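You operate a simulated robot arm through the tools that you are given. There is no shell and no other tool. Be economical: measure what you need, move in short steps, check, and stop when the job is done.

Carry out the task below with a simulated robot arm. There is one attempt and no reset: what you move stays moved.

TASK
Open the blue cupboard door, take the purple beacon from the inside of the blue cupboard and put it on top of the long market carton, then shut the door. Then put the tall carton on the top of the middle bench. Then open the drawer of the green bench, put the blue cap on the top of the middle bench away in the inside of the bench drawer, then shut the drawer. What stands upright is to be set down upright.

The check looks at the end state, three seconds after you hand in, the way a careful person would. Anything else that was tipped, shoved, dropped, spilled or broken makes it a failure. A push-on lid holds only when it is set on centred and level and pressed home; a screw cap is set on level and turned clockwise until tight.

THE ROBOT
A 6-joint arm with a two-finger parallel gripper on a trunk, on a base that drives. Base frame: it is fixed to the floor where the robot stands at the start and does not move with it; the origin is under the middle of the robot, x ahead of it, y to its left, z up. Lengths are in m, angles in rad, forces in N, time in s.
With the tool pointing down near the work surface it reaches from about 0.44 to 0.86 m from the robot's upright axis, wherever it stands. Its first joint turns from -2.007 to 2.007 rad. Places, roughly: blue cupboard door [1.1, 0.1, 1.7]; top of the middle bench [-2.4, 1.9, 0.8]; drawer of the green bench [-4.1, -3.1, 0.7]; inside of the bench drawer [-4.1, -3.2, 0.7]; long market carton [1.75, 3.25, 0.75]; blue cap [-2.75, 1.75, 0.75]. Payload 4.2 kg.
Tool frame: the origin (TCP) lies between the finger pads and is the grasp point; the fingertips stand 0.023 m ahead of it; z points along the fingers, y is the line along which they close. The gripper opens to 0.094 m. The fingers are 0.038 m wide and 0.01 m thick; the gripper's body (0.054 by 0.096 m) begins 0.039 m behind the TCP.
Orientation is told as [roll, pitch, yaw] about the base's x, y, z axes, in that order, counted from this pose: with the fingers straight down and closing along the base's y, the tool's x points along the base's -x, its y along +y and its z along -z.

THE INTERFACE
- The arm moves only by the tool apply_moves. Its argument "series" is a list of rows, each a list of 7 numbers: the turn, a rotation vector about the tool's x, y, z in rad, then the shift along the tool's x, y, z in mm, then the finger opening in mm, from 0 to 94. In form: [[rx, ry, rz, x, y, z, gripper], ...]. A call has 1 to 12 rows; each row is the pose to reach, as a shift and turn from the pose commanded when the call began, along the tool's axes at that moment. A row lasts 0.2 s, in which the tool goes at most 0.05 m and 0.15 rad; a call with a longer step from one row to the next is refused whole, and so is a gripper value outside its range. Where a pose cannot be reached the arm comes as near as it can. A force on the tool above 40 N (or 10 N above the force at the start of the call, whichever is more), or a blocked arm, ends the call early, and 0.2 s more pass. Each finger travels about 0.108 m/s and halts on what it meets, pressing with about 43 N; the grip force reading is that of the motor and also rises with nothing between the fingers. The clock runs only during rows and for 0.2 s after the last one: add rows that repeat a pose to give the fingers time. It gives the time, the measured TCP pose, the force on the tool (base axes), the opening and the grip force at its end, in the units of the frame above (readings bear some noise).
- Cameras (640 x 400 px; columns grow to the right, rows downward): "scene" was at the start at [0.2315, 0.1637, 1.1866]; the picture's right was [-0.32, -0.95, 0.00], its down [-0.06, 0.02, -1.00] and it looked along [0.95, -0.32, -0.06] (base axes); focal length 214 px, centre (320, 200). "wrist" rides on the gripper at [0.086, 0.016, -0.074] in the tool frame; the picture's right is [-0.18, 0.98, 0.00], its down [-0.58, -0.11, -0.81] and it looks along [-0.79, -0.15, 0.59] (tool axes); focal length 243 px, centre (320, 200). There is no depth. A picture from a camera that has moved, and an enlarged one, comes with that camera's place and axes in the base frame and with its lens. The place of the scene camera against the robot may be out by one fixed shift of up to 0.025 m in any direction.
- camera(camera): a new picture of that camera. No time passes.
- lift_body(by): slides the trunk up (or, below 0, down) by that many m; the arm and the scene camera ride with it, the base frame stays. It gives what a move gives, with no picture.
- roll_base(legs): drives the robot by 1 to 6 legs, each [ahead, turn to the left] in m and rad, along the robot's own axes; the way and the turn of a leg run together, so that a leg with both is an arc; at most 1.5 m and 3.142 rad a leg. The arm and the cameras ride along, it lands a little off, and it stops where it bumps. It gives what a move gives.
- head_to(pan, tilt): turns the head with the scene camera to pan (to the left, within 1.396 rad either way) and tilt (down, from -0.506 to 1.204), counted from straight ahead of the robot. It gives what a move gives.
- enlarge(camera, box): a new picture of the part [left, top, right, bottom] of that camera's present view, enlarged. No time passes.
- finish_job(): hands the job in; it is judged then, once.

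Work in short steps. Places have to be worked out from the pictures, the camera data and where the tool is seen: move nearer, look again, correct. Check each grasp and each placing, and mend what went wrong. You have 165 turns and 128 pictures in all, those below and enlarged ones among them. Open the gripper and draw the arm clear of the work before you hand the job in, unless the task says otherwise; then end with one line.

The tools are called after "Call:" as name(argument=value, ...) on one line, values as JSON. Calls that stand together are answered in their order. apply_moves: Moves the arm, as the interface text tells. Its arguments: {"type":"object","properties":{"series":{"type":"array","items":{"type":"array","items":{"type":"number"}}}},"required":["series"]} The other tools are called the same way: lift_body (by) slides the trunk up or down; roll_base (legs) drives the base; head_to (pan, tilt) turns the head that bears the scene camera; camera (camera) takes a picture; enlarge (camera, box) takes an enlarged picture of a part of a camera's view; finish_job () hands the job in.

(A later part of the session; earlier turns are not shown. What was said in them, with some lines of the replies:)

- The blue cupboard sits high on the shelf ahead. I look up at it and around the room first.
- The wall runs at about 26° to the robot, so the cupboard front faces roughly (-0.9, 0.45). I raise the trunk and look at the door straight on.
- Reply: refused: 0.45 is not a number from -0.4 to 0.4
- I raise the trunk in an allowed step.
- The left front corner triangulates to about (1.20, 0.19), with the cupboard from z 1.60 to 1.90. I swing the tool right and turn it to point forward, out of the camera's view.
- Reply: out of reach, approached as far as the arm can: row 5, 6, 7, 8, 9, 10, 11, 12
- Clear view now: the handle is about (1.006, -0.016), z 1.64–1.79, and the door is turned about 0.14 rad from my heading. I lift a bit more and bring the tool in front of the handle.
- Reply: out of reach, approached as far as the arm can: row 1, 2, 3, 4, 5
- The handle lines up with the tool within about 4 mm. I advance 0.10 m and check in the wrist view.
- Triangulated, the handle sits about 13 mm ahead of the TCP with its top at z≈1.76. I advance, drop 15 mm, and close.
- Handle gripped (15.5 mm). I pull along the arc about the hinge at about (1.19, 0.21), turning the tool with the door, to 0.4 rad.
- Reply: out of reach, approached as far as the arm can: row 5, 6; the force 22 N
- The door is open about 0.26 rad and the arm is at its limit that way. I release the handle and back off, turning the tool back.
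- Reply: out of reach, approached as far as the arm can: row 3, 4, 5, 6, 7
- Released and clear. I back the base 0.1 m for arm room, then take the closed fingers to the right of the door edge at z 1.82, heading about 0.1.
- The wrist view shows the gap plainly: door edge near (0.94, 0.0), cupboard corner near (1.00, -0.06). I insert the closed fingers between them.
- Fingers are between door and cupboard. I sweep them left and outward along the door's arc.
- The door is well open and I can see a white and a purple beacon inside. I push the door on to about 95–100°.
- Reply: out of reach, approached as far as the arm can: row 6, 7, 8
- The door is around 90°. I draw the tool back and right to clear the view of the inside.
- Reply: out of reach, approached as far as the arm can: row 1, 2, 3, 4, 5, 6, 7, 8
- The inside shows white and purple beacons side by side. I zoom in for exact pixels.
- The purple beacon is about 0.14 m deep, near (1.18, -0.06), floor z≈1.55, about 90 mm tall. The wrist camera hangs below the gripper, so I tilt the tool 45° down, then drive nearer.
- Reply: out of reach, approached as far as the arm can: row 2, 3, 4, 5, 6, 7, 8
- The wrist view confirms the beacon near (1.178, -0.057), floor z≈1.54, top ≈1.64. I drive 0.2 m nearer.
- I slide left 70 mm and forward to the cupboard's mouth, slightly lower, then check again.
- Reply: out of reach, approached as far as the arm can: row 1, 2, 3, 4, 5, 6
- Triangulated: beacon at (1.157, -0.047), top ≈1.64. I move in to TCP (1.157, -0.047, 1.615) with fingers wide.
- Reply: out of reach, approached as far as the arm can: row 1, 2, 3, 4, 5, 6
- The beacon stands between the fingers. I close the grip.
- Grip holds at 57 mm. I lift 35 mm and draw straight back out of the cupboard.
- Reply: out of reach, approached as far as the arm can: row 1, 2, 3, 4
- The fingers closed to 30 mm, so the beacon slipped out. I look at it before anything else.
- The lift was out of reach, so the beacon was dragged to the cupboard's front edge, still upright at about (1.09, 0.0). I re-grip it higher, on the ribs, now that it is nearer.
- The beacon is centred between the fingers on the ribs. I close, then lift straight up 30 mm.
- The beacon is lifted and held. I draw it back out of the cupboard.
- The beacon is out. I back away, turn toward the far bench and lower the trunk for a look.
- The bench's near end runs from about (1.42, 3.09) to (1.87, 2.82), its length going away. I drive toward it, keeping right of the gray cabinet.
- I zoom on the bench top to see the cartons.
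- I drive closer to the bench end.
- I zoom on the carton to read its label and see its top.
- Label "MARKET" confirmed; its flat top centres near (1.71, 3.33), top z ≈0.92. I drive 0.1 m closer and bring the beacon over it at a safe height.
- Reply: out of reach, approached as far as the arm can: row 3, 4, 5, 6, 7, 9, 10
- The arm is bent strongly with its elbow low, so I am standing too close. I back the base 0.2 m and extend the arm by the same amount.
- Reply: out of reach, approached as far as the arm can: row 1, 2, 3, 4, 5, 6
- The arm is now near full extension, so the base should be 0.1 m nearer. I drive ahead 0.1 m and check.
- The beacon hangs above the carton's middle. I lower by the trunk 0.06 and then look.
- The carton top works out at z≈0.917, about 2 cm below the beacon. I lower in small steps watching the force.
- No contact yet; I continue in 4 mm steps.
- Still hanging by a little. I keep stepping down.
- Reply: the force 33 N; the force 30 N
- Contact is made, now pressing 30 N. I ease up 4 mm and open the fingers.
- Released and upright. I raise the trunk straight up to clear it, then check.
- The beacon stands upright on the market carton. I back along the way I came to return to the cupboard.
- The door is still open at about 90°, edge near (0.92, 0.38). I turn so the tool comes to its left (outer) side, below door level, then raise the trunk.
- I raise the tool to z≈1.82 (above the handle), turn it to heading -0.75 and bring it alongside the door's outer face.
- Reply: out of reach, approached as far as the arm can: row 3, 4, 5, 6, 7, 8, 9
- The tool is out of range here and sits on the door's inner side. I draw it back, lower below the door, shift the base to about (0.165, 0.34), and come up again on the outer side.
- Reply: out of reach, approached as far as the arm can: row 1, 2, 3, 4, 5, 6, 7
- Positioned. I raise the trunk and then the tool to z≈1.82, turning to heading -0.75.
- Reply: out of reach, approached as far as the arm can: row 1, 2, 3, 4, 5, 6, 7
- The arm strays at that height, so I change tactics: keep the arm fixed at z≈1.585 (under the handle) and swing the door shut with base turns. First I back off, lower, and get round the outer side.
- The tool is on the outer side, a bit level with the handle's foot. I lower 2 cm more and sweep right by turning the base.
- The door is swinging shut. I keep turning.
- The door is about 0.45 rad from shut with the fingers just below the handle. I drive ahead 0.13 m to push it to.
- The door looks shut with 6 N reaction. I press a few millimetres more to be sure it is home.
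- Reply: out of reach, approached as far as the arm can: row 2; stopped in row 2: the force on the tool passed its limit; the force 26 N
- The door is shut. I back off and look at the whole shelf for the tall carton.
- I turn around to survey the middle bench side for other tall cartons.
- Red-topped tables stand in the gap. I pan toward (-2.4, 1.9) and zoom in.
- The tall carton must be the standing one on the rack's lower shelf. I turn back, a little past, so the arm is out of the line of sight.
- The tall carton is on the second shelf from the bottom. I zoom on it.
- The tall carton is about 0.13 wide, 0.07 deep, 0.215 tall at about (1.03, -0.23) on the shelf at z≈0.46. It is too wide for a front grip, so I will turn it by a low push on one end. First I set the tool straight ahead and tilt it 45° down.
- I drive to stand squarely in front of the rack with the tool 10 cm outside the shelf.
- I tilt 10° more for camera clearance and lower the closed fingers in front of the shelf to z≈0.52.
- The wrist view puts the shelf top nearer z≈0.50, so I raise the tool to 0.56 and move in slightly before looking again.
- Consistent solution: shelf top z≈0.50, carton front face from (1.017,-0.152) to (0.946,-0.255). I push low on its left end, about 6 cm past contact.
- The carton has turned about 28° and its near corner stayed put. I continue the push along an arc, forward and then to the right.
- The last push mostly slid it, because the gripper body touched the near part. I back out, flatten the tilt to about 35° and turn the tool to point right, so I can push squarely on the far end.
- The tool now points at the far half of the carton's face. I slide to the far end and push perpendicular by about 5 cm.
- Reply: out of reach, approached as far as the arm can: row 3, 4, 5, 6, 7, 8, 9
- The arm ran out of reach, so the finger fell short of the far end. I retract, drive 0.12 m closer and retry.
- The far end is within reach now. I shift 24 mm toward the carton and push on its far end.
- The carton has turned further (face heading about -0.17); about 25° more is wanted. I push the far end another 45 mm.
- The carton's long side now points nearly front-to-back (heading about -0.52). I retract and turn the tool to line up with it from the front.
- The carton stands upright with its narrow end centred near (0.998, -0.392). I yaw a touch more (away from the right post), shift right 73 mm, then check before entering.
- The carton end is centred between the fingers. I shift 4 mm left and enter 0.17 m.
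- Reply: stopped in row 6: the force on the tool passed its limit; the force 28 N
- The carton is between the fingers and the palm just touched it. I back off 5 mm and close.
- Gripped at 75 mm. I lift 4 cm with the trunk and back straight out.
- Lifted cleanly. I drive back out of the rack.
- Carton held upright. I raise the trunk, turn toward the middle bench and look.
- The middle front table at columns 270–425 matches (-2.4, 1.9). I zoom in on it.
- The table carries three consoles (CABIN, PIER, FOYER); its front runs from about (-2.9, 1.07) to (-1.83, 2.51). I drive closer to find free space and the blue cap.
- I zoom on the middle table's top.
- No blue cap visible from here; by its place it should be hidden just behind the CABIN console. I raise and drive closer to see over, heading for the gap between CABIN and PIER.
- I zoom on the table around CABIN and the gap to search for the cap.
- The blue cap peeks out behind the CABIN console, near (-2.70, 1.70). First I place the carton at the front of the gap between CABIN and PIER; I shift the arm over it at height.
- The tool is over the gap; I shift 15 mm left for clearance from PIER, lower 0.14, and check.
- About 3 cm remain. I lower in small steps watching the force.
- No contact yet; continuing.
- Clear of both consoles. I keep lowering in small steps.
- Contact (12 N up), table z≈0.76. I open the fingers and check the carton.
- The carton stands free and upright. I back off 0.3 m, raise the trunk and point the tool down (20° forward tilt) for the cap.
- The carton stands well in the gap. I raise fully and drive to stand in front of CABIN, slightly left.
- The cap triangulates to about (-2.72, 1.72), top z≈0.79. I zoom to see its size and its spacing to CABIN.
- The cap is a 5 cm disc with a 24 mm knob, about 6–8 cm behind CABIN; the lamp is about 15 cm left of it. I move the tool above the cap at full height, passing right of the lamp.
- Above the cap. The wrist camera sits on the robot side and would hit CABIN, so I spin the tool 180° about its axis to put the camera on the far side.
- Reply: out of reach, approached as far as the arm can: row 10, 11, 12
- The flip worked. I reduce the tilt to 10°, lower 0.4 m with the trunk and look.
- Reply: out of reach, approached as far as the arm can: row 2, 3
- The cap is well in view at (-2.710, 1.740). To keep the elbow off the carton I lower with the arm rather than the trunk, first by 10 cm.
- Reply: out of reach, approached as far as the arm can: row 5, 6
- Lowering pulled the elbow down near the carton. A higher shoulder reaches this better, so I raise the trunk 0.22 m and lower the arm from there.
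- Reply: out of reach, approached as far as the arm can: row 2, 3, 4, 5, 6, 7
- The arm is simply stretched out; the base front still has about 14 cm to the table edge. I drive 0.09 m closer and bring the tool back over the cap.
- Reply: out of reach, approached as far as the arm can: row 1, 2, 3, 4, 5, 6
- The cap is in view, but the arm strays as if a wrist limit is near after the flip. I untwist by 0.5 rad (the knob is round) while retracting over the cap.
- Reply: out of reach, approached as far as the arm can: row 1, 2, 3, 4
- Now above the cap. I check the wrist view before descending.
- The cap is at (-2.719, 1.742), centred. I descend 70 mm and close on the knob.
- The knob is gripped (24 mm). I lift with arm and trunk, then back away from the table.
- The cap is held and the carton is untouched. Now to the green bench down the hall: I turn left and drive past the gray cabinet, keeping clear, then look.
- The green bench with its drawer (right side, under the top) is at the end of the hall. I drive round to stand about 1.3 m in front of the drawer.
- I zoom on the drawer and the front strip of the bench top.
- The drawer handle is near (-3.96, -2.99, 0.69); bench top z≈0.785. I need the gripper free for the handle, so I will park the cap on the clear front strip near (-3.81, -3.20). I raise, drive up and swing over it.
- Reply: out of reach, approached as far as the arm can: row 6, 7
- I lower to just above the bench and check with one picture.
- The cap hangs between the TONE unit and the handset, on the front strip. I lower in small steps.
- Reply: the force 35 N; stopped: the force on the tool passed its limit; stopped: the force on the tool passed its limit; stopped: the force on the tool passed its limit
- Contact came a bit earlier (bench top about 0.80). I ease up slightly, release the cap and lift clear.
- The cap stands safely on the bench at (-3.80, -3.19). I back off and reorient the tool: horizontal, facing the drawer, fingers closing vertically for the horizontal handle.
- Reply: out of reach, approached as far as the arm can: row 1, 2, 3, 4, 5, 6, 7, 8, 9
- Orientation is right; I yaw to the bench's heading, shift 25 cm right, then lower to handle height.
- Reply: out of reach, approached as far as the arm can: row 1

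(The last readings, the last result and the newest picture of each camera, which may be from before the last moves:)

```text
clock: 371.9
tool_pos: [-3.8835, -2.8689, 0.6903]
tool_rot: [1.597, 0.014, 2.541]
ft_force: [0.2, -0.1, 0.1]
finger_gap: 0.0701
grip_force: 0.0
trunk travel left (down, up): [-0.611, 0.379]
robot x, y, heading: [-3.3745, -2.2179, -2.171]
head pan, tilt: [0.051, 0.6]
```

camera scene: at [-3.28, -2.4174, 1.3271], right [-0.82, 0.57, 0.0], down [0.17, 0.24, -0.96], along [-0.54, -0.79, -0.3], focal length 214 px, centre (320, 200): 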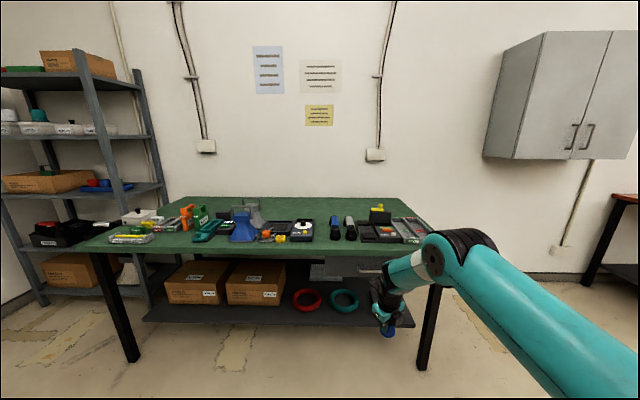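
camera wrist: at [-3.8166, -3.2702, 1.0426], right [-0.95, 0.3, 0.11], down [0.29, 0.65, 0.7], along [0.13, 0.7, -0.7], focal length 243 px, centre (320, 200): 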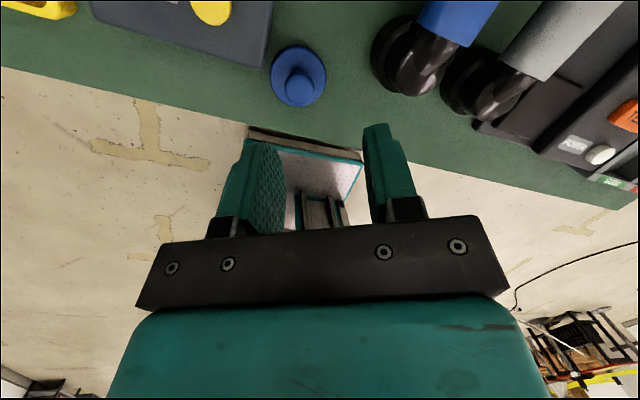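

The tool faces the drawer about 15 cm out. One wrist picture to align with the handle.

Call:
camera(camera="wrist")

```text
6 pictures are left
camera wrist: at [-3.7692, -2.8555, 0.7052], right [-0.15, 0.13, 0.98], down [-0.02, 0.99, -0.14], along [-0.99, -0.04, -0.14], focal length 243 px, centre (320, 200)
```

wrist: 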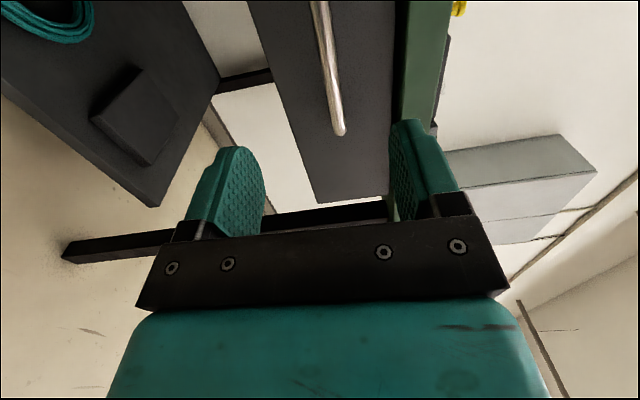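

The handle bar is at z≈0.70 with its right end near (-4.047, -2.943); my line hits its centre. I advance 150 mm, 6 mm up, and close.

Call:
apply_moves(series=[[0, 0, 0, 0, 6, 40, 70], [0, 0, 0, 0, 6, 80, 70], [0, 0, 0, 0, 6, 115, 70], [0, 0, 0, 0, 6, 135, 70], [0, 0, 0, 0, 6, 150, 70], [0, 0, 0, 0, 6, 150, 50], [0, 0, 0, 0, 6, 150, 25], [0, 0, 0, 0, 6, 150, 5], [0, 0, 0, 0, 6, 150, 0], [0, 0, 0, 0, 6, 150, 0]])

```text
clock: 373.1
tool_pos: [-3.9622, -2.9862, 0.6955]
tool_rot: [1.589, 0.01, 2.538]
ft_force: [24.2, 34.2, 17.9]
finger_gap: 0.0616
grip_force: 0.1
trunk travel left (down, up): [-0.611, 0.379]
robot x, y, heading: [-3.3734, -2.2178, -2.165]
head pan, tilt: [0.051, 0.6]
stopped in row 5: the force on the tool passed its limit (the readings are from after the stop); the commanded pose is now the measured one
```

The fingertips touched the drawer front, so the bar lies between the fingers. I back off 4 mm and close.

Call:
apply_moves(series=[[0, 0, 0, 0, 0, -5, 60], [0, 0, 0, 0, 0, -5, 40], [0, 0, 0, 0, 0, -5, 20], [0, 0, 0, 0, 0, -5, 0], [0, 0, 0, 0, 0, -5, 0], [0, 0, 0, 0, 0, -5, 0]])

```text
clock: 374.5
tool_pos: [-3.9619, -2.9838, 0.6998]
tool_rot: [1.598, 0.009, 2.539]
ft_force: [0.2, 1.2, 36.6]
finger_gap: 0.0139
grip_force: 45.0
trunk travel left (down, up): [-0.611, 0.379]
robot x, y, heading: [-3.3723, -2.2179, -2.169]
head pan, tilt: [0.051, 0.6]
```

Gripped the bar (14 mm), with some vertical strain. I relax upward 4 mm and pull the drawer by driving back 0.2 m.

Call:
apply_moves(series=[[0, 0, 0, 0, 3, 0, 0], [0, 0, 0, 0, 3, 0, 0]])

Call:
roll_base(legs=[[-0.22, 0]])

```text
clock: 375.1
tool_pos: [-3.9613, -2.9828, 0.7005]
tool_rot: [1.593, 0.012, 2.541]
ft_force: [-0.3, -1.4, 27.9]
finger_gap: 0.0135
grip_force: 44.7
trunk travel left (down, up): [-0.611, 0.379]
robot x, y, heading: [-3.3745, -2.2171, -2.169]
head pan, tilt: [0.051, 0.6]
```

```text
clock: 376.6
tool_pos: [-3.8516, -2.8306, 0.6996]
tool_rot: [1.593, 0.007, 2.547]
ft_force: [1.4, -0.4, 0.5]
finger_gap: 0.0135
grip_force: 45.1
trunk travel left (down, up): [-0.611, 0.379]
robot x, y, heading: [-3.2677, -2.0639, -2.17]
head pan, tilt: [0.051, 0.6]
stopped in leg 1: the force on the tool passed its limit (the readings are from after the stop); the commanded pose is now the measured one
```

The drawer came out 0.19 m to its stop. I release, back off and take a picture.

Call:
apply_moves(series=[[0, 0, 0, 0, 0, 0, 40], [0, 0, 0, 0, 0, 0, 70], [0, 0, 0, 0, 0, 0, 70], [0, 0, 0, 0, 0, -40, 70], [0, 0, 0, 0, 0, -80, 70], [0, 0, 0, 0, 0, -110, 70]])

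Call:
lift_body(by=0.3)

Call:
enlarge(camera="scene", box=[200, 130, 520, 330])

```text
clock: 378.0
tool_pos: [-3.7893, -2.7377, 0.6976]
tool_rot: [1.594, 0.012, 2.55]
ft_force: [-0.2, 0.0, 0.3]
finger_gap: 0.0701
grip_force: 0.0
trunk travel left (down, up): [-0.611, 0.379]
robot x, y, heading: [-3.2689, -2.065, -2.172]
head pan, tilt: [0.051, 0.6]
```

```text
clock: 381.0
tool_pos: [-3.79, -2.7387, 0.9973]
tool_rot: [1.593, 0.011, 2.55]
ft_force: [-0.2, 0.4, 0.6]
finger_gap: 0.0698
grip_force: 0.1
trunk travel left (down, up): [-0.911, 0.079]
robot x, y, heading: [-3.2714, -2.0656, -2.169]
head pan, tilt: [0.051, 0.6]
```

```text
2.00 times, centred on (360, 230) of scene
camera zoom: at [-3.2454, -2.3763, 1.573], right [-0.85, 0.52, 0.0], down [0.29, 0.48, -0.83], along [-0.43, -0.7, -0.56], focal length 429 px, centre (240, 140)
```

zoom: 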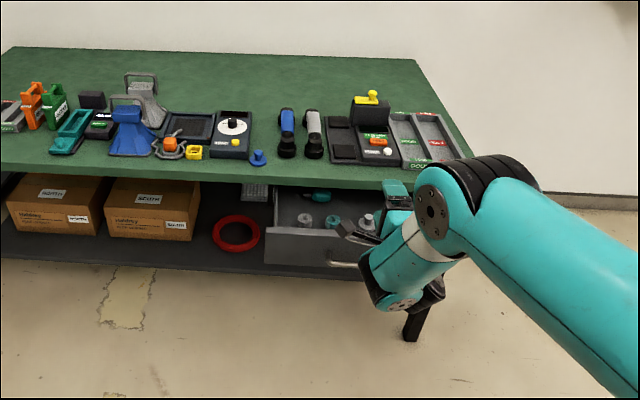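

The drawer is open; three loose caps lie toward its back, leaving the front strip free. I now turn the tool to point straight down with its camera on the robot side.

Call:
apply_moves(series=[[0, 0, -0.131, 0, 0, 0, 60], [0, 0, -0.262, 0, 0, 0, 50], [0, 0, -0.393, 0, 0, 0, 40], [0, 0, -0.524, 0, 0, 0, 36], [0, 0, -0.654, 0, 0, 0, 36], [0, 0, -0.785, 0, 0, 0, 36], [0, 0, -0.916, 0, 0, 0, 36], [0, 0, -1.047, 0, 0, 0, 36], [0, 0, -1.178, 0, 0, 0, 36], [0, 0, -1.309, 0, 0, 0, 36], [0, 0, -1.44, 0, 0, 0, 36], [0, 0, -1.571, 0, 0, 0, 36]])

Call:
apply_moves(series=[[0, 0.131, 0, 0, 0, 0, 36], [0, 0.262, 0, 0, 0, 0, 36], [0, 0.393, 0, 0, 0, 0, 36], [0, 0.524, 0, 0, 0, 0, 36], [0, 0.654, 0, 0, 0, 0, 36], [0, 0.785, 0, 0, 0, 0, 36], [0, 0.916, 0, 0, 0, 0, 36], [0, 1.047, 0, 0, 0, 0, 36], [0, 1.178, 0, 0, 0, 0, 36], [0, 1.309, 0, 0, 0, 0, 36], [0, 1.44, 0, 0, 0, 0, 36], [0, 1.596, 0, 0, 0, 0, 36]])

```text
clock: 383.6
tool_pos: [-3.7893, -2.7396, 0.9986]
tool_rot: [2.767, -1.545, 1.35]
ft_force: [-0.6, -0.2, 0.5]
finger_gap: 0.0361
grip_force: 0.0
trunk travel left (down, up): [-0.911, 0.079]
robot x, y, heading: [-3.2659, -2.0619, -2.167]
head pan, tilt: [0.051, 0.6]
```

```text
refused: row 12 steps farther than a row can; nothing moved
```

A step was too large; I redo it with even steps of 1.545 rad total.

Call:
apply_moves(series=[[0, 0.129, 0, 0, 0, 0, 36], [0, 0.258, 0, 0, 0, 0, 36], [0, 0.386, 0, 0, 0, 0, 36], [0, 0.515, 0, 0, 0, 0, 36], [0, 0.644, 0, 0, 0, 0, 36], [0, 0.773, 0, 0, 0, 0, 36], [0, 0.901, 0, 0, 0, 0, 36], [0, 1.03, 0, 0, 0, 0, 36], [0, 1.159, 0, 0, 0, 0, 36], [0, 1.288, 0, 0, 0, 0, 36], [0, 1.416, 0, 0, 0, 0, 36], [0, 1.545, 0, 0, 0, 0, 36]])

```text
clock: 386.2
tool_pos: [-3.7897, -2.738, 0.9973]
tool_rot: [0.014, -0.05, -2.163]
ft_force: [0.1, 1.1, 0.7]
finger_gap: 0.036
grip_force: 0.1
trunk travel left (down, up): [-0.911, 0.079]
robot x, y, heading: [-3.2644, -2.0627, -2.171]
head pan, tilt: [0.051, 0.6]
```

Tool points down. I shift left 25 cm, then drive up so the tool is above the parked cap.

Call:
apply_moves(series=[[0, 0, 0, 12, 42, 0, 36], [0, 0, 0, 23, 83, 0, 36], [0, 0, 0, 35, 125, 0, 36], [0, 0, 0, 46, 166, 0, 36], [0, 0, 0, 58, 208, 0, 36], [0, 0, 0, 69, 249, 0, 36], [0, 0, 0, 69, 249, 0, 36]])

Call:
roll_base(legs=[[0.45, 0]])

```text
clock: 387.8
tool_pos: [-3.5465, -2.8199, 0.9986]
tool_rot: [0.012, -0.049, -2.166]
ft_force: [1.0, 0.1, 0.1]
finger_gap: 0.0361
grip_force: 0.1
trunk travel left (down, up): [-0.911, 0.079]
robot x, y, heading: [-3.2646, -2.0628, -2.174]
head pan, tilt: [0.051, 0.6]
```

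```text
clock: 390.5
tool_pos: [-3.8051, -3.1884, 0.998]
tool_rot: [0.012, -0.048, -2.169]
ft_force: [0.4, 0.0, 0.3]
finger_gap: 0.0361
grip_force: 0.1
trunk travel left (down, up): [-0.911, 0.079]
robot x, y, heading: [-3.5189, -2.4295, -2.175]
head pan, tilt: [0.051, 0.6]
```

I align by 5 mm, open to 46 mm, lower to z≈0.838 and close on the knob.

Call:
apply_moves(series=[[0, 0, 0, -3, 5, 0, 46], [0, 0, 0, -3, 5, 0, 46]])

Call:
lift_body(by=-0.158)

Call:
apply_moves(series=[[0, 0, 0, 0, 0, 0, 30], [0, 0, 0, 0, 0, 0, 10], [0, 0, 0, 0, 0, 0, 0], [0, 0, 0, 0, 0, 0, 0]])

```text
clock: 391.1
tool_pos: [-3.8031, -3.1943, 0.9989]
tool_rot: [0.012, -0.05, -2.171]
ft_force: [-0.7, -0.4, -0.1]
finger_gap: 0.046
grip_force: 0.0
trunk travel left (down, up): [-0.911, 0.079]
robot x, y, heading: [-3.5224, -2.4267, -2.174]
head pan, tilt: [0.051, 0.6]
```

```text
clock: 392.8
tool_pos: [-3.8008, -3.1945, 0.8535]
tool_rot: [0.016, -0.052, -2.165]
ft_force: [4.5, 19.1, 17.6]
finger_gap: 0.0429
grip_force: 0.1
trunk travel left (down, up): [-0.759, 0.231]
robot x, y, heading: [-3.5199, -2.4329, -2.176]
head pan, tilt: [0.051, 0.6]
stopped: the force on the tool passed its limit (the readings are from after the stop); the commanded pose is now the measured one
```

```text
clock: 393.8
tool_pos: [-3.8033, -3.1963, 0.8517]
tool_rot: [0.017, -0.054, -2.169]
ft_force: [-2.2, -1.0, 8.2]
finger_gap: 0.0237
grip_force: 42.4
trunk travel left (down, up): [-0.759, 0.231]
robot x, y, heading: [-3.5222, -2.4318, -2.175]
head pan, tilt: [0.051, 0.6]
```

The grip closed on 23.7 mm, the knob's size. I lift and check with the wrist camera.

Call:
lift_body(by=0.15)

Call:
camera(camera="wrist")

```text
clock: 395.5
tool_pos: [-3.8018, -3.1967, 1.0026]
tool_rot: [0.017, -0.055, -2.167]
ft_force: [-0.2, 0.2, 0.2]
finger_gap: 0.0238
grip_force: 43.4
trunk travel left (down, up): [-0.909, 0.081]
robot x, y, heading: [-3.5201, -2.4361, -2.175]
head pan, tilt: [0.051, 0.6]
```

```text
4 pictures are left
camera wrist: at [-3.738, -3.1292, 1.0717], right [0.71, -0.7, 0.03], down [-0.4, -0.38, 0.83], along [-0.58, -0.6, -0.55], focal length 243 px, centre (320, 200)
```

wrist: 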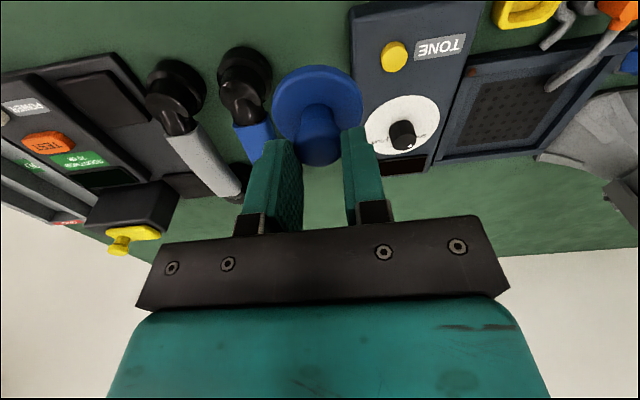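

The cap is held and nothing on the bench was disturbed. I move over the open drawer's front strip at (-3.869, -2.938).

Call:
apply_moves(series=[[0, 0, 0, 25, -29, 0, 0], [0, 0, 0, 50, -58, 0, 0], [0, 0, 0, 75, -87, 0, 0], [0, 0, 0, 100, -116, 0, 0], [0, 0, 0, 124, -145, 0, 0], [0, 0, 0, 149, -174, 0, 0], [0, 0, 0, 174, -203, 0, 0], [0, 0, 0, 174, -203, 0, 0]])

Call:
lift_body(by=-0.12)

Call:
camera(camera="wrist")

```text
clock: 397.3
tool_pos: [-3.8707, -2.938, 0.9912]
tool_rot: [0.014, -0.054, -2.165]
ft_force: [-0.2, 0.4, -0.6]
finger_gap: 0.0237
grip_force: 43.1
trunk travel left (down, up): [-0.909, 0.081]
robot x, y, heading: [-3.5223, -2.4326, -2.177]
head pan, tilt: [0.051, 0.6]
```

```text
clock: 398.8
tool_pos: [-3.8706, -2.9387, 0.8702]
tool_rot: [0.015, -0.054, -2.168]
ft_force: [0.6, -0.3, -0.6]
finger_gap: 0.0237
grip_force: 43.5
trunk travel left (down, up): [-0.789, 0.201]
robot x, y, heading: [-3.5192, -2.4309, -2.175]
head pan, tilt: [0.051, 0.6]
```

```text
3 pictures are left
camera wrist: at [-3.8076, -2.8712, 0.9403], right [0.71, -0.7, 0.03], down [-0.4, -0.38, 0.83], along [-0.58, -0.6, -0.55], focal length 243 px, centre (320, 200)
```

wrist: 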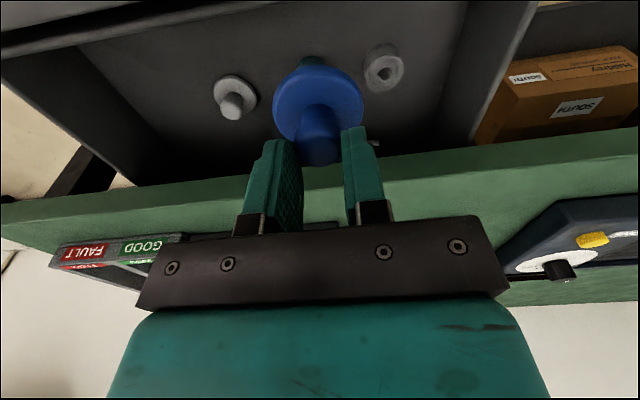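

The teal cap is right behind the spot, so I shift 64 mm right and 11 mm outward, between the neighbours, then lower.

Call:
apply_moves(series=[[0, 0, 0, 5, -32, 0, 0], [0, 0, 0, 11, -64, 0, 0], [0, 0, 0, 11, -64, 0, 0]])

Call:
lift_body(by=-0.135)

Call:
lift_body(by=-0.006)

Call:
lift_body(by=-0.006)

```text
clock: 399.6
tool_pos: [-3.918, -2.8925, 0.8707]
tool_rot: [0.016, -0.052, -2.165]
ft_force: [-0.4, 0.1, -0.6]
finger_gap: 0.0239
grip_force: 42.7
trunk travel left (down, up): [-0.789, 0.201]
robot x, y, heading: [-3.5216, -2.4315, -2.174]
head pan, tilt: [0.051, 0.6]
```

```text
clock: 401.2
tool_pos: [-3.9178, -2.893, 0.7347]
tool_rot: [0.017, -0.055, -2.168]
ft_force: [-0.9, 0.5, -0.7]
finger_gap: 0.024
grip_force: 43.1
trunk travel left (down, up): [-0.654, 0.336]
robot x, y, heading: [-3.5192, -2.4315, -2.176]
head pan, tilt: [0.051, 0.6]
```

```text
clock: 401.8
tool_pos: [-3.9178, -2.8938, 0.7282]
tool_rot: [0.015, -0.054, -2.166]
ft_force: [-0.6, -0.1, -0.5]
finger_gap: 0.0241
grip_force: 43.1
trunk travel left (down, up): [-0.648, 0.342]
robot x, y, heading: [-3.5174, -2.4242, -2.174]
head pan, tilt: [0.051, 0.6]
```

```text
clock: 402.3
tool_pos: [-3.9175, -2.8935, 0.7233]
tool_rot: [0.015, -0.055, -2.168]
ft_force: [0.3, -0.5, 0.4]
finger_gap: 0.0241
grip_force: 43.2
trunk travel left (down, up): [-0.642, 0.348]
robot x, y, heading: [-3.5197, -2.4334, -2.177]
head pan, tilt: [0.051, 0.6]
```

No contact yet; further small steps.

Call:
lift_body(by=-0.006)

Call:
lift_body(by=-0.005)

Call:
lift_body(by=-0.005)

```text
clock: 402.9
tool_pos: [-3.9176, -2.8933, 0.7156]
tool_rot: [0.016, -0.054, -2.168]
ft_force: [0.4, 0.8, -0.3]
finger_gap: 0.024
grip_force: 43.4
trunk travel left (down, up): [-0.636, 0.354]
robot x, y, heading: [-3.5253, -2.4373, -2.181]
head pan, tilt: [0.051, 0.6]
```

```text
clock: 403.4
tool_pos: [-3.9182, -2.8933, 0.7114]
tool_rot: [0.017, -0.054, -2.166]
ft_force: [0.9, -0.7, -0.8]
finger_gap: 0.0243
grip_force: 42.7
trunk travel left (down, up): [-0.631, 0.359]
robot x, y, heading: [-3.521, -2.4308, -2.176]
head pan, tilt: [0.051, 0.6]
```

```text
clock: 404.0
tool_pos: [-3.9184, -2.8934, 0.7061]
tool_rot: [0.016, -0.053, -2.167]
ft_force: [0.4, 0.7, -0.4]
finger_gap: 0.024
grip_force: 42.9
trunk travel left (down, up): [-0.626, 0.364]
robot x, y, heading: [-3.5237, -2.4379, -2.175]
head pan, tilt: [0.051, 0.6]
```

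Still hanging; I keep stepping down.

Call:
lift_body(by=-0.005)

Call:
lift_body(by=-0.005)

Call:
lift_body(by=-0.005)

```text
clock: 404.5
tool_pos: [-3.9172, -2.8929, 0.7012]
tool_rot: [0.016, -0.054, -2.168]
ft_force: [0.0, 0.4, -0.4]
finger_gap: 0.0238
grip_force: 43.0
trunk travel left (down, up): [-0.621, 0.369]
robot x, y, heading: [-3.5208, -2.434, -2.172]
head pan, tilt: [0.051, 0.6]
```

```text
clock: 405.0
tool_pos: [-3.9198, -2.8969, 0.7005]
tool_rot: [0.016, -0.067, -2.168]
ft_force: [-1.3, -1.4, 19.5]
finger_gap: 0.024
grip_force: 42.9
trunk travel left (down, up): [-0.617, 0.373]
robot x, y, heading: [-3.5218, -2.4299, -2.174]
head pan, tilt: [0.051, 0.6]
stopped: the force on the tool passed its limit (the readings are from after the stop); the commanded pose is now the measured one
```

```text
clock: 405.3
tool_pos: [-3.9216, -2.8981, 0.7005]
tool_rot: [0.016, -0.075, -2.167]
ft_force: [-1.2, -0.9, 21.0]
finger_gap: 0.0241
grip_force: 42.9
trunk travel left (down, up): [-0.614, 0.376]
robot x, y, heading: [-3.5227, -2.4342, -2.183]
head pan, tilt: [0.051, 0.6]
stopped: the force on the tool passed its limit (the readings are from after the stop); the commanded pose is now the measured one
```

Contact reached (about 20 N). I ease up, release, lift clear and look into the drawer.

Call:
lift_body(by=0.004)

Call:
apply_moves(series=[[0, 0, 0, 0, 0, 0, 32], [0, 0, 0, 0, 0, 0, 46], [0, 0, 0, 0, 0, 0, 46]])

Call:
lift_body(by=0.2)

Call:
camera(camera="wrist")

```text
clock: 405.9
tool_pos: [-3.9201, -2.8969, 0.7027]
tool_rot: [0.016, -0.067, -2.168]
ft_force: [-0.7, 0.0, -0.7]
finger_gap: 0.0239
grip_force: 43.0
trunk travel left (down, up): [-0.618, 0.372]
robot x, y, heading: [-3.5216, -2.4321, -2.184]
head pan, tilt: [0.051, 0.6]
```

```text
clock: 406.7
tool_pos: [-3.9223, -2.8969, 0.7023]
tool_rot: [0.016, -0.069, -2.169]
ft_force: [-0.1, -0.5, -0.7]
finger_gap: 0.0462
grip_force: 0.0
trunk travel left (down, up): [-0.618, 0.372]
robot x, y, heading: [-3.5185, -2.4284, -2.174]
head pan, tilt: [0.051, 0.6]
```

```text
clock: 408.8
tool_pos: [-3.9206, -2.8977, 0.9037]
tool_rot: [0.016, -0.071, -2.167]
ft_force: [-0.1, 0.3, -0.4]
finger_gap: 0.0459
grip_force: 0.1
trunk travel left (down, up): [-0.818, 0.172]
robot x, y, heading: [-3.519, -2.4316, -2.177]
head pan, tilt: [0.051, 0.6]
```

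```text
2 pictures are left
camera wrist: at [-3.8567, -2.8291, 0.9708], right [0.71, -0.7, 0.03], down [-0.4, -0.37, 0.84], along [-0.58, -0.61, -0.54], focal length 243 px, centre (320, 200)
```

wrist: 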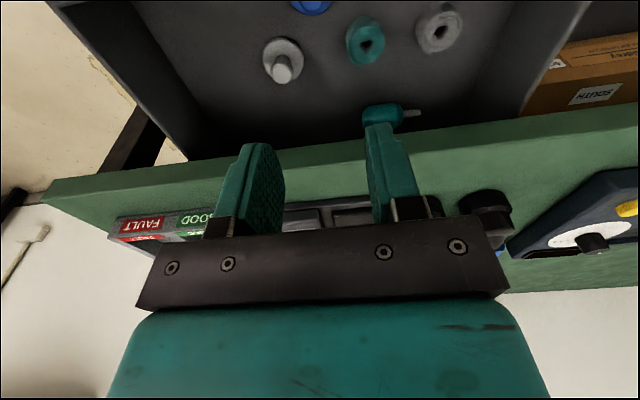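

The blue cap lies in the drawer, clear of its neighbours. I back off, lower the closed fingers in front of the handle and push the drawer shut by driving forward.

Call:
roll_base(legs=[[-0.17, 0]])

Call:
apply_moves(series=[[0, 0, 0, 0, 0, 0, 20], [0, 0, 0, 0, 0, 0, 0], [0, 0, 0, 0, 0, 0, 0]])

Call:
lift_body(by=-0.208)

Call:
roll_base(legs=[[0.2, 0]])

```text
clock: 410.3
tool_pos: [-3.8252, -2.7572, 0.9018]
tool_rot: [0.017, -0.07, -2.169]
ft_force: [-0.4, 0.5, 0.4]
finger_gap: 0.0462
grip_force: 0.0
trunk travel left (down, up): [-0.818, 0.172]
robot x, y, heading: [-3.4271, -2.2947, -2.179]
head pan, tilt: [0.051, 0.6]
```

```text
clock: 411.1
tool_pos: [-3.8252, -2.7568, 0.9028]
tool_rot: [0.016, -0.069, -2.17]
ft_force: [0.1, -0.1, 0.4]
finger_gap: 0.0
grip_force: 42.5
trunk travel left (down, up): [-0.818, 0.172]
robot x, y, heading: [-3.4249, -2.2945, -2.175]
head pan, tilt: [0.051, 0.6]
```

```text
clock: 413.3
tool_pos: [-3.8251, -2.7575, 0.6941]
tool_rot: [0.015, -0.07, -2.17]
ft_force: [0.3, 0.2, -0.3]
finger_gap: 0.0001
grip_force: 41.8
trunk travel left (down, up): [-0.61, 0.38]
robot x, y, heading: [-3.4281, -2.2931, -2.177]
head pan, tilt: [0.051, 0.6]
```

```text
clock: 414.9
tool_pos: [-3.9384, -2.9223, 0.6942]
tool_rot: [0.017, -0.071, -2.171]
ft_force: [-0.1, -0.2, 0.4]
finger_gap: 0.0
grip_force: 42.3
trunk travel left (down, up): [-0.61, 0.38]
robot x, y, heading: [-3.5392, -2.4558, -2.181]
head pan, tilt: [0.051, 0.6]
```

The push meets little resistance. I continue until it stops.

Call:
roll_base(legs=[[0.05, 0]])

```text
clock: 415.9
tool_pos: [-3.9547, -2.944, 0.6927]
tool_rot: [0.015, -0.041, -2.167]
ft_force: [0.1, 1.9, -0.9]
finger_gap: 0.0001
grip_force: 42.5
trunk travel left (down, up): [-0.61, 0.38]
robot x, y, heading: [-3.5602, -2.4876, -2.179]
head pan, tilt: [0.051, 0.6]
stopped in leg 1: the force on the tool passed its limit (the readings are from after the stop); the commanded pose is now the measured one
```

It stopped against resistance. I back off and check with a picture.

Call:
roll_base(legs=[[-0.25, 0]])

Call:
lift_body(by=0.3)

Call:
enlarge(camera="scene", box=[200, 140, 480, 330])

```text
clock: 417.7
tool_pos: [-3.8147, -2.7399, 0.6929]
tool_rot: [0.015, -0.043, -2.172]
ft_force: [0.9, 1.1, -0.1]
finger_gap: 0.0001
grip_force: 42.1
trunk travel left (down, up): [-0.61, 0.38]
robot x, y, heading: [-3.4192, -2.2837, -2.177]
head pan, tilt: [0.051, 0.6]
```

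```text
clock: 420.7
tool_pos: [-3.8149, -2.7395, 0.9943]
tool_rot: [0.017, -0.043, -2.171]
ft_force: [0.5, 0.1, 0.3]
finger_gap: 0.0
grip_force: 42.0
trunk travel left (down, up): [-0.91, 0.08]
robot x, y, heading: [-3.4128, -2.2834, -2.174]
head pan, tilt: [0.051, 0.6]
```

```text
2.11 times, centred on (340, 235) of scene
camera zoom: at [-3.398, -2.5964, 1.572], right [-0.85, 0.53, 0.0], down [0.3, 0.48, -0.83], along [-0.44, -0.7, -0.56], focal length 452 px, centre (278, 126)
```

zoom: 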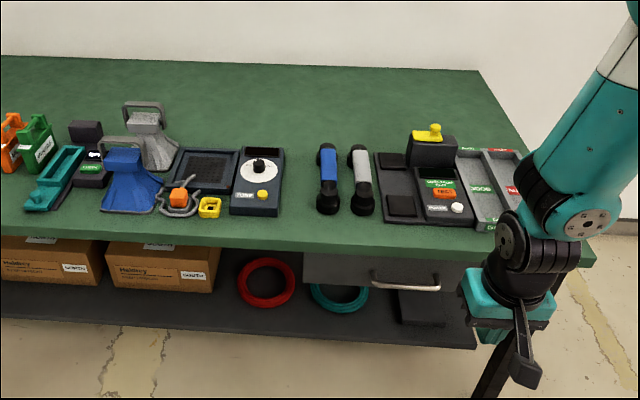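

The drawer is shut and the bench is undisturbed. I open the gripper and draw clear.

Call:
roll_base(legs=[[-0.25, 0]])

Call:
apply_moves(series=[[0, 0, 0, 0, 0, 0, 40], [0, 0, 0, 0, 0, 0, 80], [0, 0, 0, 0, 0, 0, 94], [0, 0, 0, 0, 0, 0, 94]])

```text
clock: 422.5
tool_pos: [-3.6697, -2.5357, 0.9921]
tool_rot: [0.016, -0.043, -2.166]
ft_force: [0.4, -0.3, -0.6]
finger_gap: 0.0
grip_force: 41.8
trunk travel left (down, up): [-0.91, 0.08]
robot x, y, heading: [-3.2758, -2.073, -2.176]
head pan, tilt: [0.051, 0.6]
```

```text
clock: 423.5
tool_pos: [-3.6707, -2.5364, 0.9933]
tool_rot: [0.016, -0.044, -2.168]
ft_force: [0.2, 1.1, 0.2]
finger_gap: 0.0939
grip_force: 0.1
trunk travel left (down, up): [-0.91, 0.08]
robot x, y, heading: [-3.2737, -2.0786, -2.169]
head pan, tilt: [0.051, 0.6]
```

All the steps are done and the arm is clear, so I hand in the job.

Call:
finish_job()

```text
The job is handed in.
```

I handed the job in with every step done: the purple beacon stands upright on the market carton and the cupboard door is shut. The tall carton stands upright on the middle bench, and the blue cap is in the green bench's drawer, which is shut.
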